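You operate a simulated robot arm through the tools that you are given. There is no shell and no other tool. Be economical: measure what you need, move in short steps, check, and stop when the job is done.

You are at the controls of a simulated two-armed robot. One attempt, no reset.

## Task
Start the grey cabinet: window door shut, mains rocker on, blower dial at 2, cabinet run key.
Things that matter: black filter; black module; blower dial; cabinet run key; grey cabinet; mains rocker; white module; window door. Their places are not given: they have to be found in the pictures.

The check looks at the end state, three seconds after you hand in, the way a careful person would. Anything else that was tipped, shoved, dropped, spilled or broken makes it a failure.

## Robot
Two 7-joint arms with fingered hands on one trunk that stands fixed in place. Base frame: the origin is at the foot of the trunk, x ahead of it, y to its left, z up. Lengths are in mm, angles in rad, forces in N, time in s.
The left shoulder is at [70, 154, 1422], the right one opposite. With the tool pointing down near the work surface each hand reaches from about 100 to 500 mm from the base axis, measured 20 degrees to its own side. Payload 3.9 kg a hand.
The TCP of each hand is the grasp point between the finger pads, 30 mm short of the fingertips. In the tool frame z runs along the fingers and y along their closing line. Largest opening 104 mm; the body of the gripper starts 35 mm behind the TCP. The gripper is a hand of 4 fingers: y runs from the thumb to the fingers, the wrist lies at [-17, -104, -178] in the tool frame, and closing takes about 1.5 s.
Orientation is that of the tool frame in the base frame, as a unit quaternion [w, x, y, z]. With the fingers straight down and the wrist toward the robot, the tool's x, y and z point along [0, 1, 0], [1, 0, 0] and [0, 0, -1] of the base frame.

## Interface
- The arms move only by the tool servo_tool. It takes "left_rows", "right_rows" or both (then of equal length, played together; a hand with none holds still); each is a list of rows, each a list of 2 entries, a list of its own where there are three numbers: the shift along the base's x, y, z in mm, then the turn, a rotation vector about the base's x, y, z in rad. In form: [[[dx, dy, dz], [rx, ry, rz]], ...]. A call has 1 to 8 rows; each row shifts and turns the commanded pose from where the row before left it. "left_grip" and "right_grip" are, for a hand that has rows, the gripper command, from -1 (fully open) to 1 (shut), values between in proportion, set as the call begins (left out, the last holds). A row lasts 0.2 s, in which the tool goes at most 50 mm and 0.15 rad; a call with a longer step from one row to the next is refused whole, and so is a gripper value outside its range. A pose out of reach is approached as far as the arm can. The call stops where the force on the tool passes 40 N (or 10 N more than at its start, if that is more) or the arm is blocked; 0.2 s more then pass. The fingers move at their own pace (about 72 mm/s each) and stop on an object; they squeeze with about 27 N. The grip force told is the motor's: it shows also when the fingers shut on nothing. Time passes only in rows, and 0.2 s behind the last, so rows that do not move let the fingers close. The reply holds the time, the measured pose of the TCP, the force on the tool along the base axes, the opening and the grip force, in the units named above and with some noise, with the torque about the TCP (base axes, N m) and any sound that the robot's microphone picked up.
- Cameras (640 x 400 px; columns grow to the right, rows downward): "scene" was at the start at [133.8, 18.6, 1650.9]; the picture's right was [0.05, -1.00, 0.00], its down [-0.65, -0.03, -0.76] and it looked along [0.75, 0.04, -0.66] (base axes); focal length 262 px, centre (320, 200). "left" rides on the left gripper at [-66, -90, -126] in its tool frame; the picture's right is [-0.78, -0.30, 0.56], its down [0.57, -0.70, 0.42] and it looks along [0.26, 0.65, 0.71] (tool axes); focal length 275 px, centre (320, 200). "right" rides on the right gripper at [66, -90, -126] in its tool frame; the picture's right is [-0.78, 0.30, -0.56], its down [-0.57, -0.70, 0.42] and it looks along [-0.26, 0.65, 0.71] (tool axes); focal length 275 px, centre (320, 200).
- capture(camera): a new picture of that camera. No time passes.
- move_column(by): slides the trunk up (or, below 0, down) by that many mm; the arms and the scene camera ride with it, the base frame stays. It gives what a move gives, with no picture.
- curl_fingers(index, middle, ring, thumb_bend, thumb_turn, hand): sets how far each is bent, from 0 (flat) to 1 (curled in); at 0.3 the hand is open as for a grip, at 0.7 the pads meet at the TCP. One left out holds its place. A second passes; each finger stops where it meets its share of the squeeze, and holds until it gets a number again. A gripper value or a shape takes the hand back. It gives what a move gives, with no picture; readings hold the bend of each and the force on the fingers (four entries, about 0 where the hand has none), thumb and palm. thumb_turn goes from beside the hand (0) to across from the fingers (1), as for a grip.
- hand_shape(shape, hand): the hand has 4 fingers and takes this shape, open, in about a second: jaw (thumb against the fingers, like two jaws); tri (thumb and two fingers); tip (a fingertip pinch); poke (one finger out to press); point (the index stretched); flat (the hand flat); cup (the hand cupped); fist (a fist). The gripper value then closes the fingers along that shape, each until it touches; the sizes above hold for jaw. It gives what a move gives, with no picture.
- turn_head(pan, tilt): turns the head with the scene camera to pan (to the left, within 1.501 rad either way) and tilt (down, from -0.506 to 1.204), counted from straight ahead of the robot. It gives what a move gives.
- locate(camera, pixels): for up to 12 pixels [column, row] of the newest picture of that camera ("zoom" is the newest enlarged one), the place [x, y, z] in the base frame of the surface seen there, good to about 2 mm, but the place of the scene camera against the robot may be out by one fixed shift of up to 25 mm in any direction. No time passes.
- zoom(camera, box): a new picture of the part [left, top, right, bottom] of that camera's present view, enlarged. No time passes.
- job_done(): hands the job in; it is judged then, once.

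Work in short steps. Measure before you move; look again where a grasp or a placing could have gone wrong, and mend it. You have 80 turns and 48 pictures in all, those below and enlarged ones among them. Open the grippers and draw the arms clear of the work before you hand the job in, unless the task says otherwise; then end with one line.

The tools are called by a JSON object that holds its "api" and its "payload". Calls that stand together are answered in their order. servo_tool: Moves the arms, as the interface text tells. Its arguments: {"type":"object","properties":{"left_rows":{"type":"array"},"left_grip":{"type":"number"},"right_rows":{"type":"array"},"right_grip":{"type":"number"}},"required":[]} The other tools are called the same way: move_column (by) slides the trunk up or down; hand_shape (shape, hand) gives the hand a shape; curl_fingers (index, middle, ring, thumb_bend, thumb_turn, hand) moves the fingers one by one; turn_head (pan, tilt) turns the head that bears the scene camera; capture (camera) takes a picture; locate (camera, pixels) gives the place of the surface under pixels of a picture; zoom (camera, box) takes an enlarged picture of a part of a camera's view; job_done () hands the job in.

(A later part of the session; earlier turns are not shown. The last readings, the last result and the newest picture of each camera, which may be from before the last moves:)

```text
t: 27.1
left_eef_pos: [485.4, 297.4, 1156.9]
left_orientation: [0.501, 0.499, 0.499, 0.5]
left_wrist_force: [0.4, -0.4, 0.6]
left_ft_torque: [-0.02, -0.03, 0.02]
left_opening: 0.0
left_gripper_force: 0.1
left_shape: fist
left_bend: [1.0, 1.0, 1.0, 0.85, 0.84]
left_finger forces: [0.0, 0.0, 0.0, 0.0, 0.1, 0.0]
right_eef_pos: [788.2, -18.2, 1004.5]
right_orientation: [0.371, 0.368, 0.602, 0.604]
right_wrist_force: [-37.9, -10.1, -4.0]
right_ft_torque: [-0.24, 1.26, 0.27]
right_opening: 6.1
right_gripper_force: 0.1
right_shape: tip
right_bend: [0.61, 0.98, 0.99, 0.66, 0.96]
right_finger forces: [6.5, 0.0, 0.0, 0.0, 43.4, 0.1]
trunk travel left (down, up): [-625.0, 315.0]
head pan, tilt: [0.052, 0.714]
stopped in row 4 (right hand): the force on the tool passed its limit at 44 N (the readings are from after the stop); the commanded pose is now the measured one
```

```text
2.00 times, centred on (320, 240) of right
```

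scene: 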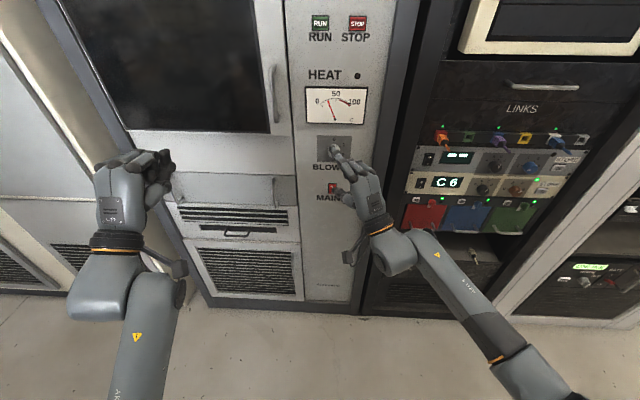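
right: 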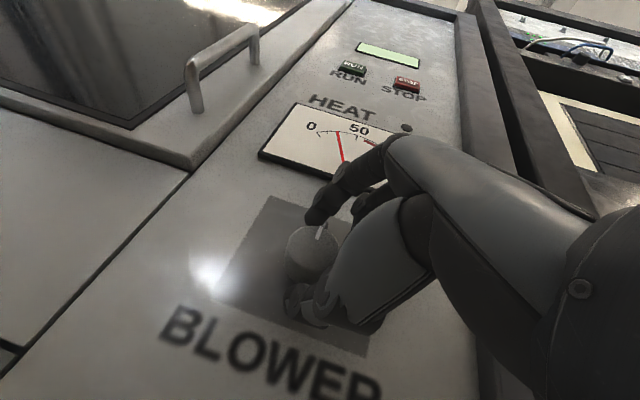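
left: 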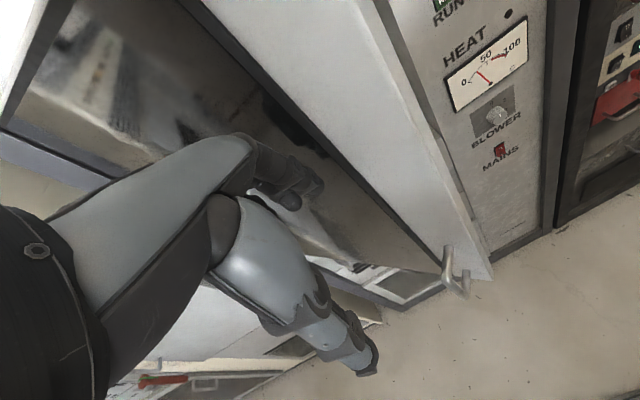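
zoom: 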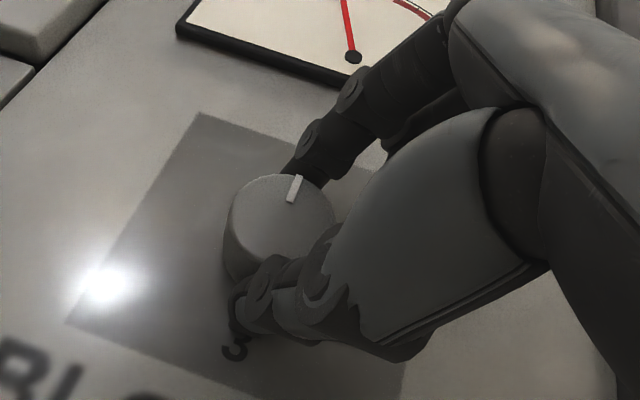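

The thumb tip is pressing on the panel (43 N, mostly x). I back off ~6 mm while keeping the fingers closing on the knob.

{"api": "servo_tool", "payload": {"right_rows": [[[-3, 0, 0], [0, 0, 0]], [[-3, 2, 0], [0, 0, 0]], [[0, 0, 0], [0, 0, 0]], [[0, 0, 0], [0, 0, 0]], [[0, 0, 0], [0, 0, 0]], [[0, 0, 0], [0, 0, 0]]], "right_grip": 0.9}}

{"api": "zoom", "payload": {"camera": "right", "box": [240, 140, 400, 340]}}

```text
t: 28.6
left_eef_pos: [488.5, 298.1, 1154.0]
left_orientation: [0.501, 0.5, 0.5, 0.499]
left_wrist_force: [0.7, 0.1, -0.3]
left_ft_torque: [-0.02, 0.0, -0.02]
left_opening: 0.0
left_gripper_force: 0.0
left_shape: fist
left_bend: [1.0, 1.0, 1.0, 0.85, 0.84]
left_finger forces: [0.0, 0.0, 0.0, 0.0, 0.1, 0.1]
right_eef_pos: [785.7, -14.3, 1004.0]
right_orientation: [0.372, 0.37, 0.601, 0.603]
right_wrist_force: [-14.8, -5.4, -3.3]
right_ft_torque: [0.06, 0.67, 0.06]
right_opening: 6.0
right_gripper_force: 0.2
right_shape: tip
right_bend: [0.61, 0.98, 0.99, 0.65, 0.98]
right_finger forces: [7.1, 0.0, 0.0, 0.0, 23.1, 0.0]
trunk travel left (down, up): [-625.0, 315.0]
head pan, tilt: [0.052, 0.714]
```

```text
2.00 times, centred on (320, 240) of right
```

zoom: 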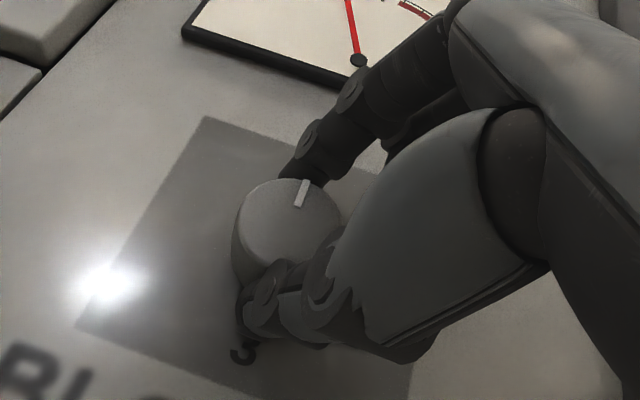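

Both index (7 N) and thumb (23 N) are on the knob. I turn +x (clockwise) about the knob axis, half of the first 60° step, easing back 2 mm.

{"api": "servo_tool", "payload": {"right_rows": [[[-2, -0.5, -1.9], [0.13, 0, 0]], [[0, -0.3, -1.9], [0.13, 0, 0]], [[0, 0, -2], [0.13, 0, 0]], [[0, 0.2, -2], [0.13, 0, 0]]], "right_grip": 1}}

{"api": "zoom", "payload": {"camera": "right", "box": [240, 140, 400, 340]}}

```text
t: 29.5
left_eef_pos: [496.4, 298.9, 1151.0]
left_orientation: [0.501, 0.501, 0.502, 0.496]
left_wrist_force: [0.1, -0.4, -0.8]
left_ft_torque: [0.0, -0.03, 0.0]
left_opening: 0.1
left_gripper_force: 0.2
left_shape: fist
left_bend: [1.0, 1.0, 1.0, 0.85, 0.84]
left_finger forces: [0.0, 0.1, 0.0, 0.1, 0.1, 0.1]
right_eef_pos: [780.5, -11.9, 1000.7]
right_orientation: [0.32, 0.417, 0.521, 0.673]
right_wrist_force: [19.3, 14.4, -1.5]
right_ft_torque: [0.03, 0.22, 0.01]
right_opening: 3.5
right_gripper_force: 27.3
right_shape: tip
right_bend: [0.63, 1.0, 1.0, 0.64, 1.0]
right_finger forces: [30.3, 0.0, 0.0, 0.1, 31.5, 0.1]
right hand out of reach, approached as far as the arm can: row 2, 3, 4
trunk travel left (down, up): [-625.0, 315.0]
head pan, tilt: [0.052, 0.714]
stopped in row 4 (right hand): the arm was blocked; the commanded pose is now the measured one
```

```text
2.00 times, centred on (320, 240) of right
```

zoom: 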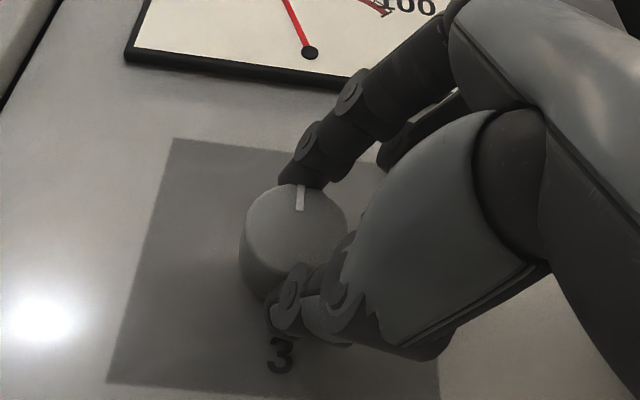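

Firm grip (30 N each), but the arm only got 0.25 rad of roll before its limit. I release, retreat, and test how far the roll can go the other way (negative), to get working range for the turn.

{"api": "servo_tool", "payload": {"right_rows": [[[0, 0, 0], [0, 0, 0]], [[0, 0, 0], [0, 0, 0]], [[0, 0, 0], [0, 0, 0]], [[-15, -3, 0], [0, 0, 0]], [[-20, -5, 0], [0, 0, 0]]], "right_grip": -0.4}}

{"api": "servo_tool", "payload": {"right_rows": [[[0, 0, 0], [-0.14, 0, 0]], [[0, 0, 0], [-0.14, 0, 0]], [[0, 0, 0], [-0.14, 0, 0]], [[0, 0, 0], [-0.14, 0, 0]], [[0, 0, 0], [-0.14, 0, 0]], [[0, 0, 0], [-0.14, 0, 0]], [[0, 0, 0], [-0.14, 0, 0]], [[0, 0, 0], [-0.14, 0, 0]]]}}

{"api": "capture", "payload": {"camera": "right"}}

```text
t: 29.9
left_eef_pos: [494.3, 294.1, 1154.3]
left_orientation: [0.503, 0.503, 0.499, 0.495]
left_wrist_force: [-0.4, 0.4, -0.7]
left_ft_torque: [0.01, 0.0, -0.01]
left_opening: 0.1
left_gripper_force: 0.0
left_shape: fist
left_bend: [1.0, 1.0, 1.0, 0.85, 0.84]
left_finger forces: [0.0, 0.1, 0.1, 0.1, 0.0, 0.0]
right_eef_pos: [776.7, -20.7, 1002.0]
right_orientation: [0.325, 0.417, 0.519, 0.672]
right_wrist_force: [-1.0, 2.1, -1.8]
right_ft_torque: [0.01, -0.09, -0.11]
right_opening: 63.7
right_gripper_force: 0.0
right_shape: tip
right_bend: [0.72, 0.98, 0.99, 0.61, 0.99]
right_finger forces: [0.0, 0.0, 0.0, 0.0, 0.0, 0.0]
trunk travel left (down, up): [-625.0, 315.0]
head pan, tilt: [0.052, 0.714]
stopped in row 1 (right hand): the arm was blocked; the commanded pose is now the measured one
```

```text
t: 31.7
left_eef_pos: [492.1, 296.3, 1152.4]
left_orientation: [0.502, 0.501, 0.5, 0.497]
left_wrist_force: [-0.1, -0.4, -0.3]
left_ft_torque: [0.04, 0.01, -0.02]
left_opening: 0.0
left_gripper_force: 0.0
left_shape: fist
left_bend: [1.0, 1.0, 1.0, 0.85, 0.84]
left_finger forces: [0.0, 0.0, 0.0, 0.0, 0.0, 0.1]
right_eef_pos: [776.5, -16.8, 1002.8]
right_orientation: [0.495, 0.182, 0.797, 0.295]
right_wrist_force: [0.8, 0.1, 0.6]
right_ft_torque: [0.03, -0.02, 0.0]
right_opening: 72.4
right_gripper_force: 0.1
right_shape: tip
right_bend: [0.28, 0.98, 0.99, 0.57, 0.99]
right_finger forces: [0.1, 0.0, 0.1, 0.0, 0.0, 0.0]
trunk travel left (down, up): [-625.0, 315.0]
head pan, tilt: [0.052, 0.714]
```

```text
19 pictures are left
```

right: 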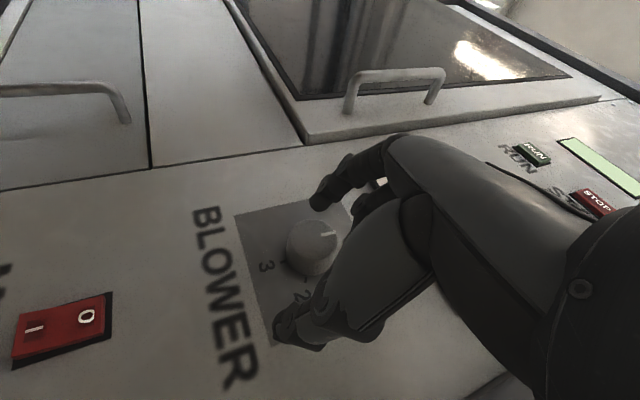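

Negative roll works freely (now ≈ -0.87 rad), pointer still at 0. I back off slightly and try rolling on to about -1.8 rad, so that the whole 120° turn may fit into one sweep.

{"api": "servo_tool", "payload": {"right_rows": [[[-8, 3, 1], [-0.133, 0, 0]], [[0, 3, 1], [-0.133, 0, 0]], [[0, 3, 1], [-0.133, 0, 0]], [[0, 3, 1], [-0.133, 0, 0]], [[0, 3, 1], [-0.133, 0, 0]], [[0, 3, 2], [-0.133, 0, 0]], [[0, 2, 2], [-0.133, 0, 0]]]}}

{"api": "capture", "payload": {"camera": "right"}}

```text
t: 33.3
left_eef_pos: [491.5, 298.7, 1153.2]
left_orientation: [0.502, 0.501, 0.5, 0.497]
left_wrist_force: [-0.9, -0.1, 0.4]
left_ft_torque: [0.0, 0.01, -0.05]
left_opening: 0.0
left_gripper_force: 0.1
left_shape: fist
left_bend: [1.0, 1.0, 1.0, 0.85, 0.84]
left_finger forces: [0.1, 0.1, 0.1, 0.1, 0.1, 0.1]
right_eef_pos: [768.4, 5.2, 1012.2]
right_orientation: [0.524, -0.059, 0.844, -0.095]
right_wrist_force: [0.3, -0.5, -0.4]
right_ft_torque: [-0.03, 0.01, -0.01]
right_opening: 72.5
right_gripper_force: 0.0
right_shape: tip
right_bend: [0.28, 0.98, 0.99, 0.57, 0.99]
right_finger forces: [0.0, 0.0, 0.0, 0.0, 0.0, 0.1]
trunk travel left (down, up): [-625.0, 315.0]
head pan, tilt: [0.052, 0.714]
```

```text
18 pictures are left
```

right: 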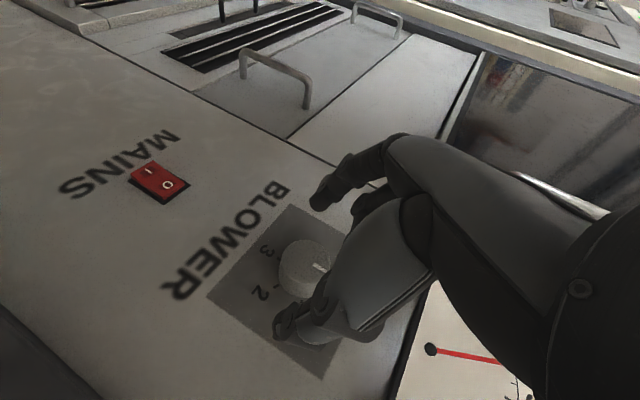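

Reached roll ≈ -1.8 rad. The earlier firm grip was at x≈780 with the tip point on the knob axis; I advance 11 mm and close.

{"api": "servo_tool", "payload": {"right_rows": [[[6, -1, 0], [0, 0, 0]], [[5, -1, 0], [0, 0, 0]], [[0, 0, 0], [0, 0, 0]]]}}

{"api": "servo_tool", "payload": {"right_rows": [[[0, 0, 0], [0, 0, 0]], [[0, 0, 0], [0, 0, 0]], [[0, 0, 0], [0, 0, 0]], [[0, 0, 0], [0, 0, 0]], [[0, 0, 0], [0, 0, 0]], [[0, 0, 0], [0, 0, 0]]], "right_grip": 1}}

{"api": "zoom", "payload": {"camera": "right", "box": [220, 140, 400, 360]}}

```text
t: 34.1
left_eef_pos: [493.0, 296.4, 1153.4]
left_orientation: [0.502, 0.502, 0.5, 0.496]
left_wrist_force: [-0.3, -0.1, 0.3]
left_ft_torque: [-0.04, 0.0, 0.03]
left_opening: 0.0
left_gripper_force: 0.1
left_shape: fist
left_bend: [1.0, 1.0, 1.0, 0.85, 0.84]
left_finger forces: [0.0, 0.1, 0.0, 0.0, 0.0, 0.0]
right_eef_pos: [779.6, 0.2, 1012.7]
right_orientation: [0.524, -0.059, 0.845, -0.093]
right_wrist_force: [-0.4, 0.0, -0.1]
right_ft_torque: [0.03, -0.02, 0.01]
right_opening: 72.7
right_gripper_force: 0.1
right_shape: tip
right_bend: [0.28, 0.98, 0.99, 0.57, 0.99]
right_finger forces: [0.0, 0.0, 0.0, 0.0, 0.0, 0.0]
trunk travel left (down, up): [-625.0, 315.0]
head pan, tilt: [0.052, 0.714]
```

```text
t: 35.5
left_eef_pos: [492.4, 296.5, 1152.6]
left_orientation: [0.501, 0.501, 0.501, 0.497]
left_wrist_force: [0.1, 0.4, 0.1]
left_ft_torque: [-0.03, -0.01, 0.0]
left_opening: 0.2
left_gripper_force: 0.0
left_shape: fist
left_bend: [1.0, 1.0, 1.0, 0.85, 0.84]
left_finger forces: [0.0, 0.0, 0.1, 0.0, 0.1, 0.1]
right_eef_pos: [779.8, -0.2, 1011.7]
right_orientation: [0.523, -0.058, 0.845, -0.094]
right_wrist_force: [-0.2, -1.7, -3.0]
right_ft_torque: [0.08, 0.06, -0.09]
right_opening: 27.7
right_gripper_force: 26.9
right_shape: tip
right_bend: [0.73, 1.0, 1.0, 0.74, 1.0]
right_finger forces: [23.8, 0.0, 0.0, 0.0, 24.3, 0.0]
trunk travel left (down, up): [-625.0, 315.0]
head pan, tilt: [0.052, 0.714]
```

```text
1.82 times, centred on (310, 250) of right
```

zoom: 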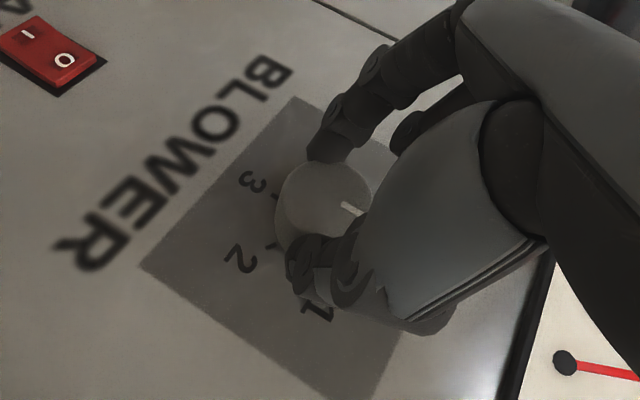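

Firm, symmetric grip (24 N each, 27.7 mm = knob diameter). I turn the first 60° clockwise about the knob axis.

{"api": "servo_tool", "payload": {"right_rows": [[[0, -1.6, 0], [0.131, 0, 0]], [[0, -1.6, -0.2], [0.131, 0, 0]], [[0, -1.5, -0.4], [0.131, 0, 0]], [[0, -1.5, -0.6], [0.131, 0, 0]], [[0, -1.4, -0.8], [0.131, 0, 0]], [[0, -1.3, -0.9], [0.131, 0, 0]], [[0, -1.1, -1.1], [0.131, 0, 0]], [[0, -1.0, -1.2], [0.131, 0, 0]]]}}

{"api": "zoom", "payload": {"camera": "right", "box": [220, 140, 400, 360]}}

```text
t: 37.3
left_eef_pos: [493.2, 296.6, 1153.1]
left_orientation: [0.501, 0.501, 0.5, 0.497]
left_wrist_force: [0.3, -0.1, 0.6]
left_ft_torque: [0.0, -0.03, 0.03]
left_opening: 0.0
left_gripper_force: 0.2
left_shape: fist
left_bend: [1.0, 1.0, 1.0, 0.85, 0.84]
left_finger forces: [0.0, 0.1, 0.0, 0.0, 0.0, 0.0]
right_eef_pos: [779.8, -8.5, 1004.5]
right_orientation: [0.482, 0.212, 0.778, 0.342]
right_wrist_force: [-1.8, 2.0, -6.8]
right_ft_torque: [-0.06, 0.15, -0.01]
right_opening: 27.2
right_gripper_force: 26.8
right_shape: tip
right_bend: [0.73, 1.0, 1.0, 0.75, 1.0]
right_finger forces: [24.3, 0.1, 0.0, 0.0, 26.0, 0.0]
trunk travel left (down, up): [-625.0, 315.0]
head pan, tilt: [0.052, 0.714]
```

```text
1.82 times, centred on (310, 250) of right
```

zoom: 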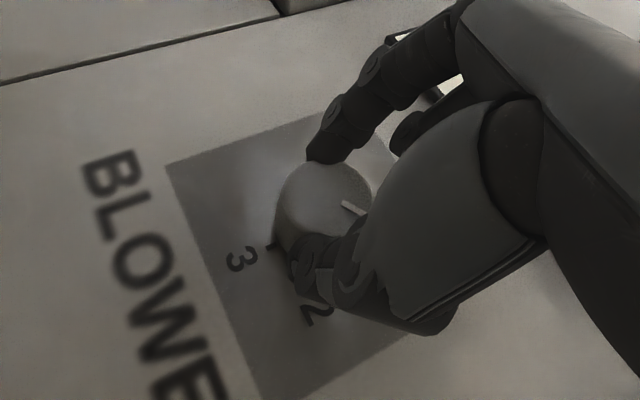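

The line stays fixed in the hand's view while the panel turned 60°: the knob follows. Second 60°.

{"api": "servo_tool", "payload": {"right_rows": [[[0, -0.8, -1.4], [0.131, 0, 0]], [[0, -0.6, -1.4], [0.131, 0, 0]], [[0, -0.4, -1.5], [0.131, 0, 0]], [[0, -0.2, -1.5], [0.131, 0, 0]], [[0, 0, -1.6], [0.131, 0, 0]], [[0, 0.2, -1.6], [0.131, 0, 0]], [[0, 0.4, -1.5], [0.131, 0, 0]], [[0, 0.6, -1.4], [0.129, 0, 0]]]}}

{"api": "zoom", "payload": {"camera": "right", "box": [220, 140, 400, 360]}}

```text
t: 39.1
left_eef_pos: [497.1, 297.5, 1150.4]
left_orientation: [0.501, 0.502, 0.502, 0.495]
left_wrist_force: [-0.4, -0.2, 1.0]
left_ft_torque: [-0.03, -0.01, -0.01]
left_opening: 0.0
left_gripper_force: 0.1
left_shape: fist
left_bend: [1.0, 1.0, 1.0, 0.85, 0.84]
left_finger forces: [0.0, 0.1, 0.0, 0.0, 0.1, 0.1]
right_eef_pos: [778.6, -11.2, 996.3]
right_orientation: [0.314, 0.424, 0.509, 0.68]
right_wrist_force: [24.2, 13.4, -2.3]
right_ft_torque: [-0.09, 0.31, -0.01]
right_opening: 24.4
right_gripper_force: 27.0
right_shape: tip
right_bend: [0.73, 1.0, 1.0, 0.73, 1.0]
right_finger forces: [20.7, 0.1, 0.0, 0.1, 25.3, 0.0]
right hand out of reach, approached as far as the arm can: row 8
trunk travel left (down, up): [-625.0, 315.0]
head pan, tilt: [0.052, 0.714]
```

```text
1.82 times, centred on (310, 250) of right
```

zoom: 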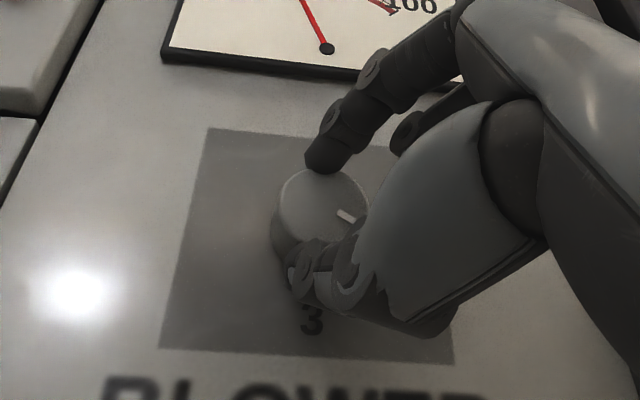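

Roll complete (~117–120°); line points to the lower right. I release the knob and back the hand away.

{"api": "servo_tool", "payload": {"right_rows": [[[0, 0, 0], [0, 0, 0]], [[0, 0, 0], [0, 0, 0]], [[0, 0, 0], [0, 0, 0]], [[0, 0, 0], [0, 0, 0]]], "right_grip": -0.4}}

{"api": "servo_tool", "payload": {"right_rows": [[[0, 0, 0], [0, 0, 0]], [[-10, -4, 0], [0, 0, 0]], [[-20, -8, 0], [0, 0, 0]], [[-25, -10, 0], [0, 0, 0]], [[-30, -12, 0], [-0.06, 0, 0]], [[-30, -15, 0], [-0.06, 0, 0]]]}}

{"api": "zoom", "payload": {"camera": "scene", "box": [290, 110, 410, 230]}}

```text
t: 40.1
left_eef_pos: [491.4, 294.9, 1153.5]
left_orientation: [0.502, 0.501, 0.5, 0.497]
left_wrist_force: [0.4, -0.3, 0.1]
left_ft_torque: [0.0, 0.02, 0.05]
left_opening: 0.0
left_gripper_force: 0.0
left_shape: fist
left_bend: [1.0, 1.0, 1.0, 0.85, 0.84]
left_finger forces: [0.0, 0.1, 0.0, 0.0, 0.0, 0.0]
right_eef_pos: [772.6, -15.9, 1000.3]
right_orientation: [0.317, 0.423, 0.506, 0.681]
right_wrist_force: [0.5, -0.6, 0.6]
right_ft_torque: [0.0, 0.03, -0.02]
right_opening: 72.8
right_gripper_force: 0.1
right_shape: tip
right_bend: [0.28, 0.98, 0.99, 0.57, 0.99]
right_finger forces: [0.0, 0.0, 0.0, 0.0, 0.1, 0.1]
trunk travel left (down, up): [-625.0, 315.0]
head pan, tilt: [0.052, 0.714]
```

```text
t: 41.5
left_eef_pos: [490.7, 295.5, 1154.4]
left_orientation: [0.502, 0.501, 0.499, 0.497]
left_wrist_force: [0.2, -0.8, 0.0]
left_ft_torque: [-0.04, 0.01, 0.0]
left_opening: 0.0
left_gripper_force: 0.1
left_shape: fist
left_bend: [1.0, 1.0, 1.0, 0.85, 0.84]
left_finger forces: [0.1, 0.1, 0.0, 0.0, 0.0, 0.1]
right_eef_pos: [658.5, -63.9, 997.8]
right_orientation: [0.338, 0.405, 0.543, 0.653]
right_wrist_force: [-0.6, 0.8, -0.3]
right_ft_torque: [0.0, 0.0, 0.01]
right_opening: 72.9
right_gripper_force: 0.0
right_shape: tip
right_bend: [0.28, 0.98, 0.99, 0.57, 0.99]
right_finger forces: [0.0, 0.0, 0.1, 0.1, 0.1, 0.0]
right hand out of reach, approached as far as the arm can: row 2
trunk travel left (down, up): [-625.0, 315.0]
head pan, tilt: [0.052, 0.714]
```

```text
3.33 times, centred on (350, 170) of scene
```

zoom: 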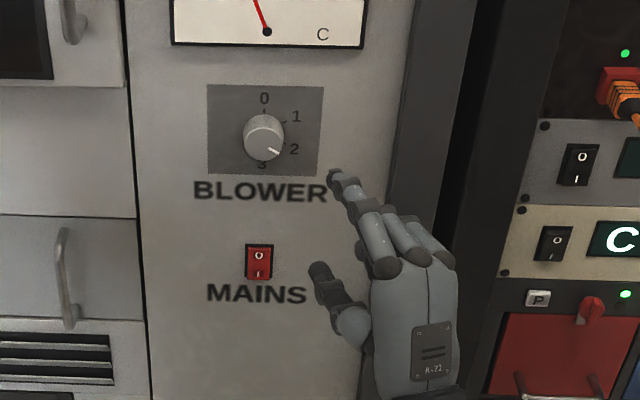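

The pointer is on 2. Next the rocker: shape the right hand to poke and lower the trunk 150 mm, then look.

{"api": "hand_shape", "payload": {"shape": "poke", "hand": "right"}}

{"api": "move_column", "payload": {"by": -150}}

{"api": "capture", "payload": {"camera": "right"}}

```text
t: 42.4
left_eef_pos: [491.3, 296.2, 1153.5]
left_orientation: [0.502, 0.501, 0.501, 0.496]
left_wrist_force: [-0.6, 0.9, 0.3]
left_ft_torque: [0.01, 0.0, 0.03]
left_opening: 0.2
left_gripper_force: 0.0
left_shape: fist
left_bend: [1.0, 1.0, 1.0, 0.85, 0.84]
left_finger forces: [0.0, 0.0, 0.0, 0.0, 0.0, 0.1]
right_eef_pos: [659.3, -62.1, 996.8]
right_orientation: [0.338, 0.405, 0.544, 0.653]
right_wrist_force: [-0.2, 0.9, 0.0]
right_ft_torque: [0.01, 0.0, -0.02]
right_opening: 0.0
right_gripper_force: 0.0
right_shape: poke
right_bend: [0.7, 0.7, 0.99, 1.0, 1.0]
right_finger forces: [0.0, 0.0, 0.1, 0.1, 0.0, 0.0]
trunk travel left (down, up): [-625.0, 315.0]
head pan, tilt: [0.052, 0.714]
```

```text
t: 44.1
left_eef_pos: [492.0, 296.2, 1002.9]
left_orientation: [0.502, 0.501, 0.5, 0.497]
left_wrist_force: [0.1, 1.2, 0.1]
left_ft_torque: [0.01, 0.0, -0.01]
left_opening: 0.1
left_gripper_force: 0.1
left_shape: fist
left_bend: [1.0, 1.0, 1.0, 0.85, 0.84]
left_finger forces: [0.0, 0.0, 0.1, 0.0, 0.0, 0.1]
right_eef_pos: [659.6, -63.1, 846.2]
right_orientation: [0.337, 0.405, 0.543, 0.654]
right_wrist_force: [0.2, -0.4, -0.6]
right_ft_torque: [-0.02, 0.01, -0.03]
right_opening: 0.0
right_gripper_force: 0.0
right_shape: poke
right_bend: [0.7, 0.7, 0.99, 1.0, 1.0]
right_finger forces: [0.0, 0.0, 0.0, 0.0, 0.0, 0.0]
trunk travel left (down, up): [-475.0, 465.0]
head pan, tilt: [0.052, 0.714]
```

```text
13 pictures are left
```

right: 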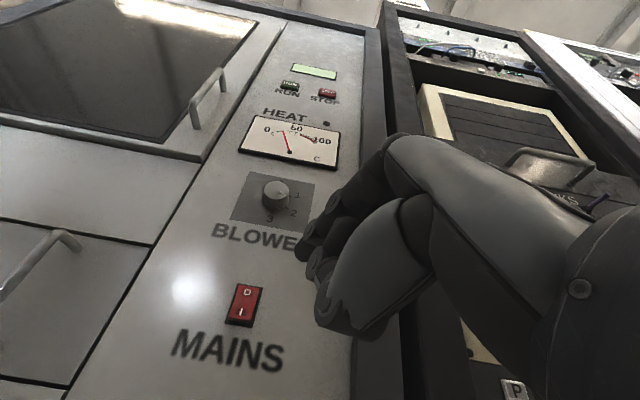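

The poke finger's tip shows near (303,250), rocker at (243,305). I locate the tip and rocker halves.

{"api": "locate", "payload": {"camera": "right", "pixels": [[239, 316], [248, 292], [243, 304], [303, 252], [310, 268], [328, 325], [300, 240]]}}

{"api": "zoom", "payload": {"camera": "right", "box": [190, 210, 390, 360]}}

```text
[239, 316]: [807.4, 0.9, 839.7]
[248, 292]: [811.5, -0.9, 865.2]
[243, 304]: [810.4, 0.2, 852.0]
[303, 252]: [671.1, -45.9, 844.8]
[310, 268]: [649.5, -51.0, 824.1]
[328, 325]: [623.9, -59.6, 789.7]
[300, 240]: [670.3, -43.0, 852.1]
```

```text
2.67 times, centred on (290, 285) of right
```

zoom: 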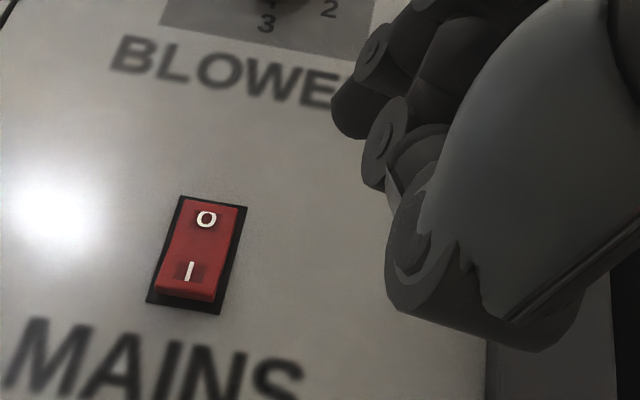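

The middle finger is also at 0.7 and would lead in x because of the yaw; I fold it, then move the index tip in front of the "I" half (807,1,840).

{"api": "curl_fingers", "payload": {"hand": "right", "index": 0.6, "middle": 1.0}}

{"api": "servo_tool", "payload": {"right_rows": [[[20, 12, 0], [0, 0, 0]], [[20, 12, 0], [0, 0, 0]], [[20, 12, 0], [0, 0, 0]], [[20, 12, 0], [0, 0, 0]]]}}

{"api": "zoom", "payload": {"camera": "right", "box": [190, 160, 430, 340]}}

```text
t: 45.1
left_eef_pos: [492.0, 296.3, 1004.6]
left_orientation: [0.502, 0.501, 0.5, 0.496]
left_wrist_force: [-1.0, 0.4, -0.1]
left_ft_torque: [0.02, -0.01, -0.02]
left_opening: 0.2
left_gripper_force: 0.0
left_shape: fist
left_bend: [1.0, 1.0, 1.0, 0.85, 0.84]
left_finger forces: [0.0, 0.0, 0.0, 0.0, 0.1, 0.0]
right_eef_pos: [659.5, -63.2, 846.5]
right_orientation: [0.337, 0.405, 0.543, 0.654]
right_wrist_force: [0.2, 0.7, -0.3]
right_ft_torque: [0.01, -0.02, -0.03]
right_opening: 37.8
right_gripper_force: 0.1
right_shape: fingers
right_bend: [0.6, 1.0, 0.99, 1.0, 1.0]
right_finger forces: [0.0, 0.0, 0.1, 0.0, 0.0, 0.1]
trunk travel left (down, up): [-475.0, 465.0]
head pan, tilt: [0.052, 0.714]
```

```text
t: 46.1
left_eef_pos: [492.4, 297.0, 1003.3]
left_orientation: [0.502, 0.501, 0.5, 0.497]
left_wrist_force: [-0.3, 0.5, -0.4]
left_ft_torque: [0.0, -0.02, -0.02]
left_opening: 0.0
left_gripper_force: 0.0
left_shape: fist
left_bend: [1.0, 1.0, 1.0, 0.85, 0.84]
left_finger forces: [0.0, 0.0, 0.0, 0.1, 0.0, 0.0]
right_eef_pos: [741.0, -14.8, 846.1]
right_orientation: [0.337, 0.406, 0.543, 0.653]
right_wrist_force: [0.7, -0.1, -0.2]
right_ft_torque: [0.0, -0.03, 0.03]
right_opening: 37.6
right_gripper_force: 0.1
right_shape: fingers
right_bend: [0.6, 1.0, 0.99, 1.0, 1.0]
right_finger forces: [0.0, 0.1, 0.1, 0.0, 0.1, 0.0]
trunk travel left (down, up): [-475.0, 465.0]
head pan, tilt: [0.052, 0.714]
```

```text
2.22 times, centred on (310, 250) of right
```

zoom: 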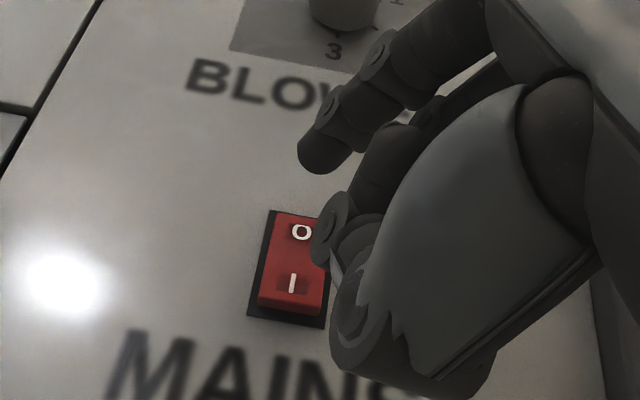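

The index tip is at zoom (312,158); I locate it and the folded middle knuckle against the I half.

{"api": "locate", "payload": {"camera": "zoom", "pixels": [[308, 158], [325, 165], [303, 145], [328, 235], [345, 300], [292, 285], [300, 235]]}}

```text
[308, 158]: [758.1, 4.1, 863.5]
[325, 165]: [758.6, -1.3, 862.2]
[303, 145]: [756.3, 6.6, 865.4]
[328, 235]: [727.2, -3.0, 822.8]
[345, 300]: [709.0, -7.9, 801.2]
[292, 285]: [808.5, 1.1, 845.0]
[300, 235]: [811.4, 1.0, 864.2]
```

The index tip is at z≈865, y≈3; I need z≈841. I lower 25 mm, then advance slowly to press.

{"api": "servo_tool", "payload": {"right_rows": [[[0, -1, -13], [0, 0, 0]], [[0, -1, -12], [0, 0, 0]], [[15, 0, 0], [0, 0, 0]], [[12, 0, 0], [0, 0, 0]], [[5, 0, 0], [0, 0, 0]], [[4, 0, 0], [0, 0, 0]], [[4, 0, 0], [0, 0, 0]]]}}

{"api": "zoom", "payload": {"camera": "right", "box": [190, 160, 430, 340]}}

```text
t: 47.7
left_eef_pos: [492.0, 295.4, 1003.1]
left_orientation: [0.501, 0.501, 0.5, 0.498]
left_wrist_force: [0.7, -0.4, 0.5]
left_ft_torque: [-0.01, -0.03, 0.03]
left_opening: 0.1
left_gripper_force: 0.0
left_shape: fist
left_bend: [1.0, 1.0, 1.0, 0.85, 0.84]
left_finger forces: [0.1, 0.1, 0.0, 0.1, 0.0, 0.1]
right_eef_pos: [767.3, -15.2, 825.4]
right_orientation: [0.337, 0.405, 0.543, 0.654]
right_wrist_force: [0.7, 0.2, 0.6]
right_ft_torque: [0.0, -0.02, 0.0]
right_opening: 37.9
right_gripper_force: 0.0
right_shape: fingers
right_bend: [0.6, 1.0, 0.99, 1.0, 1.0]
right_finger forces: [0.0, 0.0, 0.0, 0.1, 0.1, 0.1]
right hand out of reach, approached as far as the arm can: row 5, 6, 7
trunk travel left (down, up): [-475.0, 465.0]
head pan, tilt: [0.052, 0.714]
```

```text
2.22 times, centred on (310, 250) of right
```

zoom: 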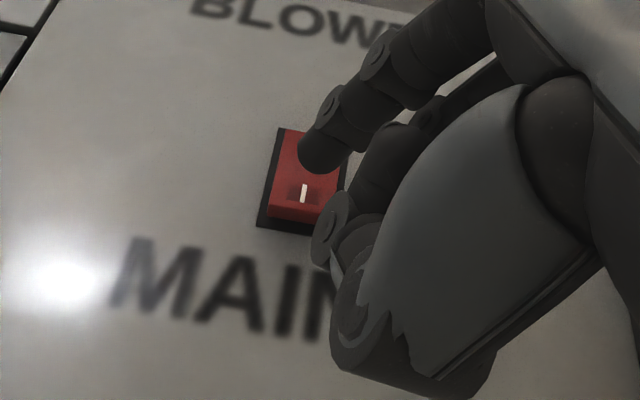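

Reach is limited by the slight positive roll; the tip is right in front of the rocker. I roll -0.4 with compensation and advance.

{"api": "servo_tool", "payload": {"right_rows": [[[-6, -3, 3], [-0.14, 0, 0]], [[0, -2, 2], [-0.13, 0, 0]], [[0, -2, 1], [-0.13, 0, 0]], [[6, 0, 0], [0, 0, 0]], [[4, 0, 0], [0, 0, 0]], [[4, 0, 0], [0, 0, 0]]]}}

{"api": "zoom", "payload": {"camera": "right", "box": [190, 160, 430, 340]}}

{"api": "locate", "payload": {"camera": "zoom", "pixels": [[312, 165], [325, 168], [330, 235], [300, 195], [290, 215]]}}

```text
t: 49.1
left_eef_pos: [492.6, 296.3, 1002.2]
left_orientation: [0.503, 0.502, 0.5, 0.496]
left_wrist_force: [0.9, 0.4, -0.1]
left_ft_torque: [-0.04, 0.0, 0.0]
left_opening: 0.1
left_gripper_force: 0.0
left_shape: fist
left_bend: [1.0, 1.0, 1.0, 0.85, 0.84]
left_finger forces: [0.0, 0.0, 0.0, 0.1, 0.0, 0.0]
right_eef_pos: [776.4, -23.3, 830.8]
right_orientation: [0.411, 0.33, 0.663, 0.532]
right_wrist_force: [0.2, -0.6, -0.5]
right_ft_torque: [-0.02, -0.01, -0.01]
right_opening: 37.8
right_gripper_force: 0.2
right_shape: fingers
right_bend: [0.6, 1.0, 0.99, 1.0, 1.0]
right_finger forces: [0.0, 0.1, 0.0, 0.0, 0.0, 0.1]
trunk travel left (down, up): [-475.0, 465.0]
head pan, tilt: [0.052, 0.714]
```

```text
2.22 times, centred on (310, 250) of right
```

zoom: 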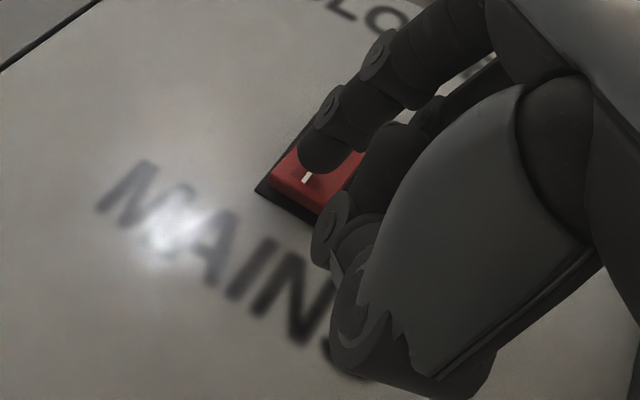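

```text
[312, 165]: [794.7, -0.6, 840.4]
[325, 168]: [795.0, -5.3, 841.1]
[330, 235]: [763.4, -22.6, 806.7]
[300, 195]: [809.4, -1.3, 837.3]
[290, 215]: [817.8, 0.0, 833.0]
```

Tip is at (795,-3,~842), rocker face at 808. I nudge down/left 3 mm and press in 2–3 mm steps.

{"api": "servo_tool", "payload": {"right_rows": [[[2, 3, -3], [0, 0, 0]], [[2, 0, 0], [0, 0, 0]], [[2, 0, 0], [0, 0, 0]], [[2, 0, 0], [0, 0, 0]], [[2, 0, 0], [0, 0, 0]], [[2, 0, 0], [0, 0, 0]], [[2, 0, 0], [0, 0, 0]], [[2, 0, 0], [0, 0, 0]]]}}

```text
t: 50.6
left_eef_pos: [489.9, 294.7, 1005.7]
left_orientation: [0.504, 0.502, 0.498, 0.497]
left_wrist_force: [-0.1, 0.3, -0.2]
left_ft_torque: [-0.02, 0.01, 0.03]
left_opening: 0.2
left_gripper_force: 0.2
left_shape: fist
left_bend: [1.0, 1.0, 1.0, 0.85, 0.84]
left_finger forces: [0.0, 0.1, 0.0, 0.0, 0.0, 0.1]
right_eef_pos: [782.5, -16.7, 831.1]
right_orientation: [0.411, 0.323, 0.662, 0.537]
right_wrist_force: [-32.5, -4.3, 0.9]
right_ft_torque: [0.06, -0.57, 0.64]
right_opening: 35.3
right_gripper_force: 15.7
right_shape: fingers
right_bend: [0.62, 1.0, 0.99, 1.0, 1.0]
right_finger forces: [32.1, 0.1, 0.0, 0.1, 0.0, 0.0]
trunk travel left (down, up): [-475.0, 465.0]
head pan, tilt: [0.052, 0.714]
stopped in row 7 (right hand): the force on the tool passed its limit at 42 N (the readings are from after the stop); the commanded pose is now the measured one
```

Contact at ~42 N on the index fingertip. I back off, and check whether the rocker flipped.

{"api": "servo_tool", "payload": {"right_rows": [[[-15, -3, 0], [0, 0, 0]], [[-25, -8, 0], [0, 0, 0]], [[-30, -12, 0], [0, 0, 0]]]}}

{"api": "zoom", "payload": {"camera": "right", "box": [190, 160, 430, 340]}}

{"api": "locate", "payload": {"camera": "zoom", "pixels": [[285, 205], [275, 225], [300, 190]]}}

```text
t: 51.4
left_eef_pos: [492.2, 296.0, 1003.5]
left_orientation: [0.502, 0.501, 0.5, 0.497]
left_wrist_force: [-0.1, -0.3, 0.2]
left_ft_torque: [0.03, 0.0, 0.04]
left_opening: 0.0
left_gripper_force: 0.0
left_shape: fist
left_bend: [1.0, 1.0, 1.0, 0.85, 0.84]
left_finger forces: [0.0, 0.1, 0.1, 0.0, 0.1, 0.1]
right_eef_pos: [718.9, -40.5, 830.4]
right_orientation: [0.41, 0.328, 0.662, 0.535]
right_wrist_force: [0.3, -0.2, -0.4]
right_ft_torque: [0.02, 0.0, -0.03]
right_opening: 37.8
right_gripper_force: 0.0
right_shape: fingers
right_bend: [0.6, 1.0, 0.99, 1.0, 1.0]
right_finger forces: [0.0, 0.0, 0.0, 0.0, 0.0, 0.0]
trunk travel left (down, up): [-475.0, 465.0]
head pan, tilt: [0.052, 0.714]
```

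```text
2.22 times, centred on (310, 250) of right
```

zoom: 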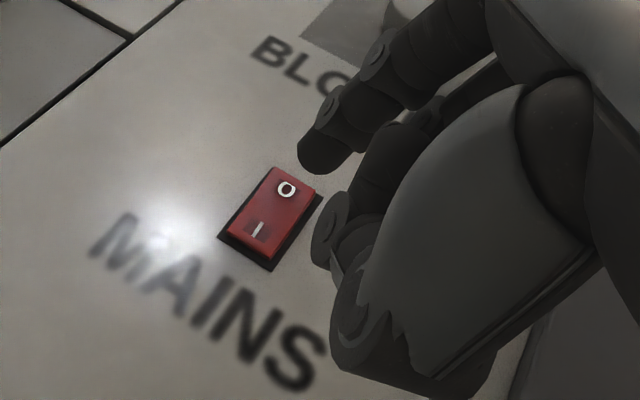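

```text
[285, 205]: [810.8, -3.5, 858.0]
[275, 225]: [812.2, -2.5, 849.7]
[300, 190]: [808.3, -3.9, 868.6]
```

The rocker flipped: lower half x went 807→812, upper now proud at 808 — mains is on. Now I raise the trunk 465 mm to bring the finger to the RUN key's height (z≈1310).

{"api": "move_column", "payload": {"by": 464}}

{"api": "servo_tool", "payload": {"right_rows": [[[0, 12, 0], [0, 0, 0.05]], [[0, 12, 0], [0, 0, 0.05]], [[10, 12, 0], [0, 0, 0.05]], [[10, 2, 0], [0, 0, 0]]]}}

{"api": "capture", "payload": {"camera": "right"}}

```text
refused: 464 is not a number from -400 to 400
```

```text
t: 52.4
left_eef_pos: [491.8, 296.1, 1003.6]
left_orientation: [0.502, 0.501, 0.501, 0.496]
left_wrist_force: [-0.6, -0.7, 0.6]
left_ft_torque: [0.0, 0.01, -0.02]
left_opening: 0.0
left_gripper_force: 0.0
left_shape: fist
left_bend: [1.0, 1.0, 1.0, 0.85, 0.84]
left_finger forces: [0.0, 0.1, 0.0, 0.1, 0.0, 0.0]
right_eef_pos: [735.9, -4.0, 829.7]
right_orientation: [0.369, 0.277, 0.685, 0.564]
right_wrist_force: [0.1, 0.2, -0.8]
right_ft_torque: [0.0, 0.0, 0.03]
right_opening: 37.6
right_gripper_force: 0.1
right_shape: fingers
right_bend: [0.6, 1.0, 0.99, 1.0, 1.0]
right_finger forces: [0.0, 0.1, 0.0, 0.0, 0.1, 0.1]
trunk travel left (down, up): [-475.0, 465.0]
head pan, tilt: [0.052, 0.714]
```

```text
7 pictures are left
```

right: 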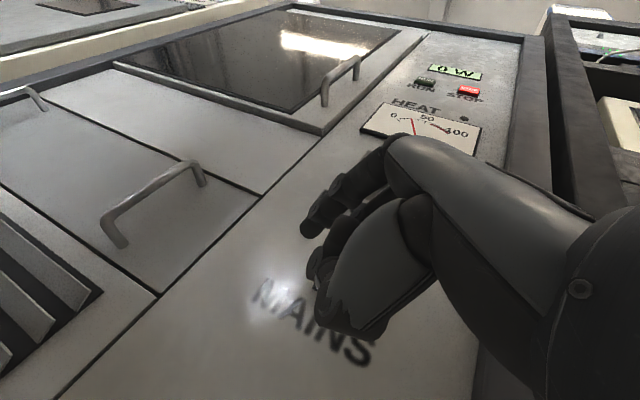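

The display now reads "0 W", so mains is live. The lift must be in two parts; I pull the hand back 40 mm first, then raise.

{"api": "servo_tool", "payload": {"right_rows": [[[-20, 0, 0], [0, 0, 0]], [[-25, 0, 0], [0, 0, 0]]]}}

{"api": "move_column", "payload": {"by": 232}}

{"api": "move_column", "payload": {"by": 232}}

{"api": "servo_tool", "payload": {"right_rows": [[[20, 0, 0], [0, 0, 0]], [[20, 0, 0], [0, 0, 0]], [[10, 10, 5], [0, 0, 0]], [[0, 5, 5], [0, 0, 0]]]}}

{"api": "capture", "payload": {"camera": "right"}}

```text
t: 53.0
left_eef_pos: [491.4, 295.7, 1003.2]
left_orientation: [0.502, 0.501, 0.499, 0.497]
left_wrist_force: [-0.2, 0.2, -0.2]
left_ft_torque: [0.0, -0.01, -0.01]
left_opening: 0.0
left_gripper_force: 0.1
left_shape: fist
left_bend: [1.0, 1.0, 1.0, 0.85, 0.84]
left_finger forces: [0.0, 0.0, 0.0, 0.0, 0.0, 0.1]
right_eef_pos: [692.2, -4.3, 828.7]
right_orientation: [0.368, 0.277, 0.685, 0.564]
right_wrist_force: [-0.3, 0.2, -0.2]
right_ft_torque: [0.02, -0.01, -0.01]
right_opening: 37.7
right_gripper_force: 0.1
right_shape: fingers
right_bend: [0.6, 1.0, 0.99, 1.0, 1.0]
right_finger forces: [0.0, 0.0, 0.0, 0.1, 0.1, 0.0]
trunk travel left (down, up): [-475.0, 465.0]
head pan, tilt: [0.052, 0.714]
```

```text
t: 55.4
left_eef_pos: [493.1, 295.5, 1234.6]
left_orientation: [0.502, 0.501, 0.5, 0.497]
left_wrist_force: [-0.3, 0.4, -0.1]
left_ft_torque: [-0.03, 0.02, 0.01]
left_opening: 0.0
left_gripper_force: 0.2
left_shape: fist
left_bend: [1.0, 1.0, 1.0, 0.85, 0.84]
left_finger forces: [0.1, 0.1, 0.0, 0.0, 0.0, 0.1]
right_eef_pos: [692.1, -4.0, 1059.2]
right_orientation: [0.368, 0.278, 0.685, 0.564]
right_wrist_force: [0.0, 0.2, 0.6]
right_ft_torque: [0.01, 0.01, -0.01]
right_opening: 37.3
right_gripper_force: 0.1
right_shape: fingers
right_bend: [0.6, 1.0, 0.99, 1.0, 1.0]
right_finger forces: [0.1, 0.0, 0.0, 0.0, 0.0, 0.1]
trunk travel left (down, up): [-707.0, 233.0]
head pan, tilt: [0.052, 0.714]
```

```text
t: 57.9
left_eef_pos: [492.9, 295.9, 1467.5]
left_orientation: [0.502, 0.501, 0.5, 0.497]
left_wrist_force: [0.1, -0.2, -0.3]
left_ft_torque: [0.01, 0.0, 0.01]
left_opening: 0.0
left_gripper_force: 0.0
left_shape: fist
left_bend: [1.0, 1.0, 1.0, 0.85, 0.84]
left_finger forces: [0.0, 0.1, 0.1, 0.0, 0.0, 0.0]
right_eef_pos: [691.8, -4.1, 1291.9]
right_orientation: [0.369, 0.277, 0.685, 0.564]
right_wrist_force: [-0.5, -1.6, 0.4]
right_ft_torque: [-0.02, 0.01, 0.01]
right_opening: 37.7
right_gripper_force: 0.1
right_shape: fingers
right_bend: [0.6, 1.0, 0.99, 1.0, 1.0]
right_finger forces: [0.1, 0.0, 0.0, 0.1, 0.0, 0.0]
trunk travel left (down, up): [-939.0, 1.0]
head pan, tilt: [0.052, 0.714]
```

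```text
t: 58.9
left_eef_pos: [491.9, 297.2, 1468.0]
left_orientation: [0.502, 0.501, 0.5, 0.496]
left_wrist_force: [0.3, 0.5, 0.9]
left_ft_torque: [-0.03, 0.02, -0.02]
left_opening: 0.1
left_gripper_force: 0.1
left_shape: fist
left_bend: [1.0, 1.0, 1.0, 0.85, 0.84]
left_finger forces: [0.0, 0.1, 0.0, 0.1, 0.0, 0.1]
right_eef_pos: [743.3, 12.5, 1303.2]
right_orientation: [0.37, 0.277, 0.685, 0.564]
right_wrist_force: [-1.1, 0.2, -1.0]
right_ft_torque: [0.01, -0.01, 0.0]
right_opening: 37.4
right_gripper_force: 0.2
right_shape: fingers
right_bend: [0.6, 1.0, 0.99, 1.0, 1.0]
right_finger forces: [0.0, 0.0, 0.1, 0.1, 0.0, 0.0]
trunk travel left (down, up): [-939.0, 1.0]
head pan, tilt: [0.052, 0.714]
```

```text
6 pictures are left
```

right: 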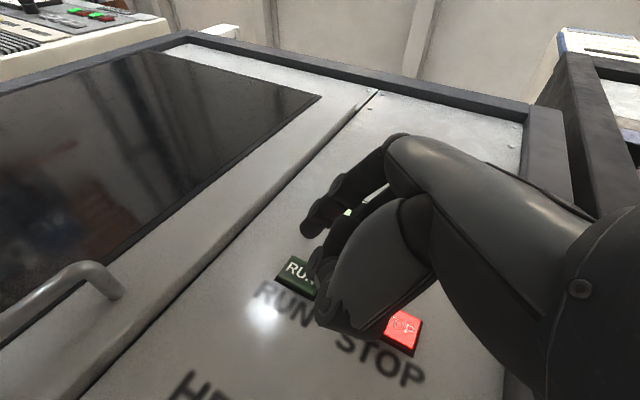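

RUN is at (293,268), the index tip around (310,222). I locate both.

{"api": "locate", "payload": {"camera": "right", "pixels": [[311, 225], [318, 232], [305, 220], [290, 268], [305, 280], [300, 262], [318, 265], [405, 330]]}}

```text
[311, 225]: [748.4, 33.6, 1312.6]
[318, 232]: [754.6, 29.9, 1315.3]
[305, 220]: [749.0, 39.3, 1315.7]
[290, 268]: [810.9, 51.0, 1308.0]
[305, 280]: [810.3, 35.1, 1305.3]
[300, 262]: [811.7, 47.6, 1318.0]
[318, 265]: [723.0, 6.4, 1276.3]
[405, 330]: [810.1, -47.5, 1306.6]
```

RUN centre ≈ (811,42,1310); the tip is at ≈ (760,33,1316). I align (+9 y, -6 z), advance 25 mm, then press slowly.

{"api": "servo_tool", "payload": {"right_rows": [[[5, 5, -3], [0, 0, 0]], [[10, 4, -3], [0, 0, 0]], [[10, 0, 0], [0, 0, 0]]]}}

{"api": "zoom", "payload": {"camera": "right", "box": [220, 160, 440, 340]}}

{"api": "locate", "payload": {"camera": "zoom", "pixels": [[290, 155], [300, 165], [280, 150], [320, 240], [270, 190], [285, 200], [275, 175]]}}

```text
t: 59.7
left_eef_pos: [492.9, 298.7, 1466.2]
left_orientation: [0.502, 0.501, 0.5, 0.497]
left_wrist_force: [0.5, -0.5, 0.4]
left_ft_torque: [0.0, -0.02, 0.03]
left_opening: 0.0
left_gripper_force: 0.1
left_shape: fist
left_bend: [1.0, 1.0, 1.0, 0.85, 0.84]
left_finger forces: [0.1, 0.1, 0.0, 0.0, 0.0, 0.1]
right_eef_pos: [767.1, 20.7, 1295.5]
right_orientation: [0.369, 0.277, 0.685, 0.564]
right_wrist_force: [-0.2, 0.1, 0.9]
right_ft_torque: [0.01, -0.01, -0.01]
right_opening: 37.8
right_gripper_force: 0.2
right_shape: fingers
right_bend: [0.6, 1.0, 0.99, 1.0, 1.0]
right_finger forces: [0.0, 0.0, 0.0, 0.0, 0.1, 0.0]
trunk travel left (down, up): [-939.0, 1.0]
head pan, tilt: [0.052, 0.714]
```

```text
2.22 times, centred on (330, 250) of right
```

zoom: 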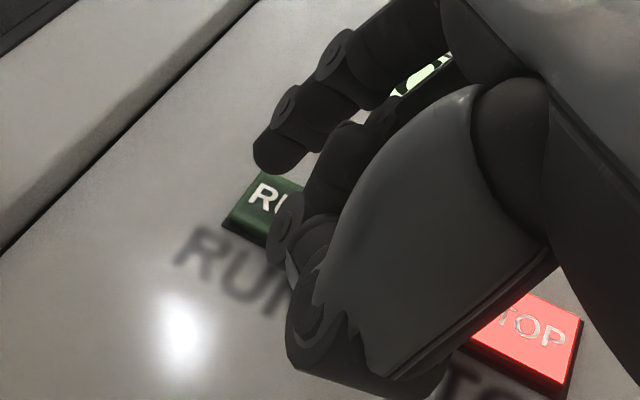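

```text
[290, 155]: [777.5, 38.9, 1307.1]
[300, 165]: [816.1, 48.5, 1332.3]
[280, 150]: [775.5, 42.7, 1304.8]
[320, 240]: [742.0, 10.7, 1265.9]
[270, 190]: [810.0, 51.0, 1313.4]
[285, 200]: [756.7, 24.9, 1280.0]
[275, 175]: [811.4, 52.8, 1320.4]
```

The tip is at ≈(780,40,1307), aligned with RUN. Now press in.

{"api": "servo_tool", "payload": {"right_rows": [[[8, 0, 2], [0, 0, 0]], [[4, 0, 0], [0, 0, 0]], [[3, 0, 0], [0, 0, 0]], [[3, 0, 0], [0, 0, 0]], [[3, 0, 0], [0, 0, 0]], [[3, 0, 0], [0, 0, 0]], [[3, 0, 0], [0, 0, 0]], [[3, 0, 0], [0, 0, 0]]]}}

```text
t: 61.5
left_eef_pos: [492.8, 297.4, 1467.7]
left_orientation: [0.502, 0.501, 0.501, 0.496]
left_wrist_force: [-0.5, -0.3, -0.5]
left_ft_torque: [0.0, 0.02, 0.0]
left_opening: 0.1
left_gripper_force: 0.1
left_shape: fist
left_bend: [1.0, 1.0, 1.0, 0.85, 0.84]
left_finger forces: [0.0, 0.1, 0.0, 0.1, 0.1, 0.0]
right_eef_pos: [781.3, 20.0, 1298.2]
right_orientation: [0.368, 0.277, 0.685, 0.564]
right_wrist_force: [0.4, -0.3, -0.4]
right_ft_torque: [0.0, 0.04, 0.01]
right_opening: 37.7
right_gripper_force: 0.1
right_shape: fingers
right_bend: [0.6, 1.0, 0.99, 1.0, 1.0]
right_finger forces: [0.0, 0.1, 0.0, 0.1, 0.0, 0.0]
right hand out of reach, approached as far as the arm can: row 4, 6, 7, 8
trunk travel left (down, up): [-939.0, 1.0]
head pan, tilt: [0.052, 0.714]
```

Reach stalls ~8 mm short (x 781). I yaw and roll a bit more with compensation, then continue pressing.

{"api": "servo_tool", "payload": {"right_rows": [[[-2, -2, 2], [-0.1, 0, 0.07]], [[0, -3, 2], [-0.1, 0, 0.08]], [[4, 0, 0], [0, 0, 0]], [[3, 0, 0], [0, 0, 0]], [[3, 0, 0], [0, 0, 0]], [[3, 0, 0], [0, 0, 0]], [[3, 0, 0], [0, 0, 0]], [[3, 0, 0], [0, 0, 0]]]}}

```text
t: 63.3
left_eef_pos: [493.7, 296.6, 1469.7]
left_orientation: [0.503, 0.502, 0.499, 0.496]
left_wrist_force: [0.0, -0.3, 0.3]
left_ft_torque: [0.0, -0.02, 0.01]
left_opening: 0.0
left_gripper_force: 0.1
left_shape: fist
left_bend: [1.0, 1.0, 1.0, 0.85, 0.84]
left_finger forces: [0.0, 0.0, 0.1, 0.1, 0.0, 0.0]
right_eef_pos: [780.2, 13.1, 1305.8]
right_orientation: [0.351, 0.186, 0.757, 0.519]
right_wrist_force: [0.3, 0.1, 0.2]
right_ft_torque: [-0.03, -0.02, 0.01]
right_opening: 37.3
right_gripper_force: 0.0
right_shape: fingers
right_bend: [0.6, 1.0, 0.99, 1.0, 1.0]
right_finger forces: [0.0, 0.1, 0.0, 0.0, 0.1, 0.0]
right hand out of reach, approached as far as the arm can: row 3, 5, 7
trunk travel left (down, up): [-939.0, 1.0]
head pan, tilt: [0.052, 0.714]
```

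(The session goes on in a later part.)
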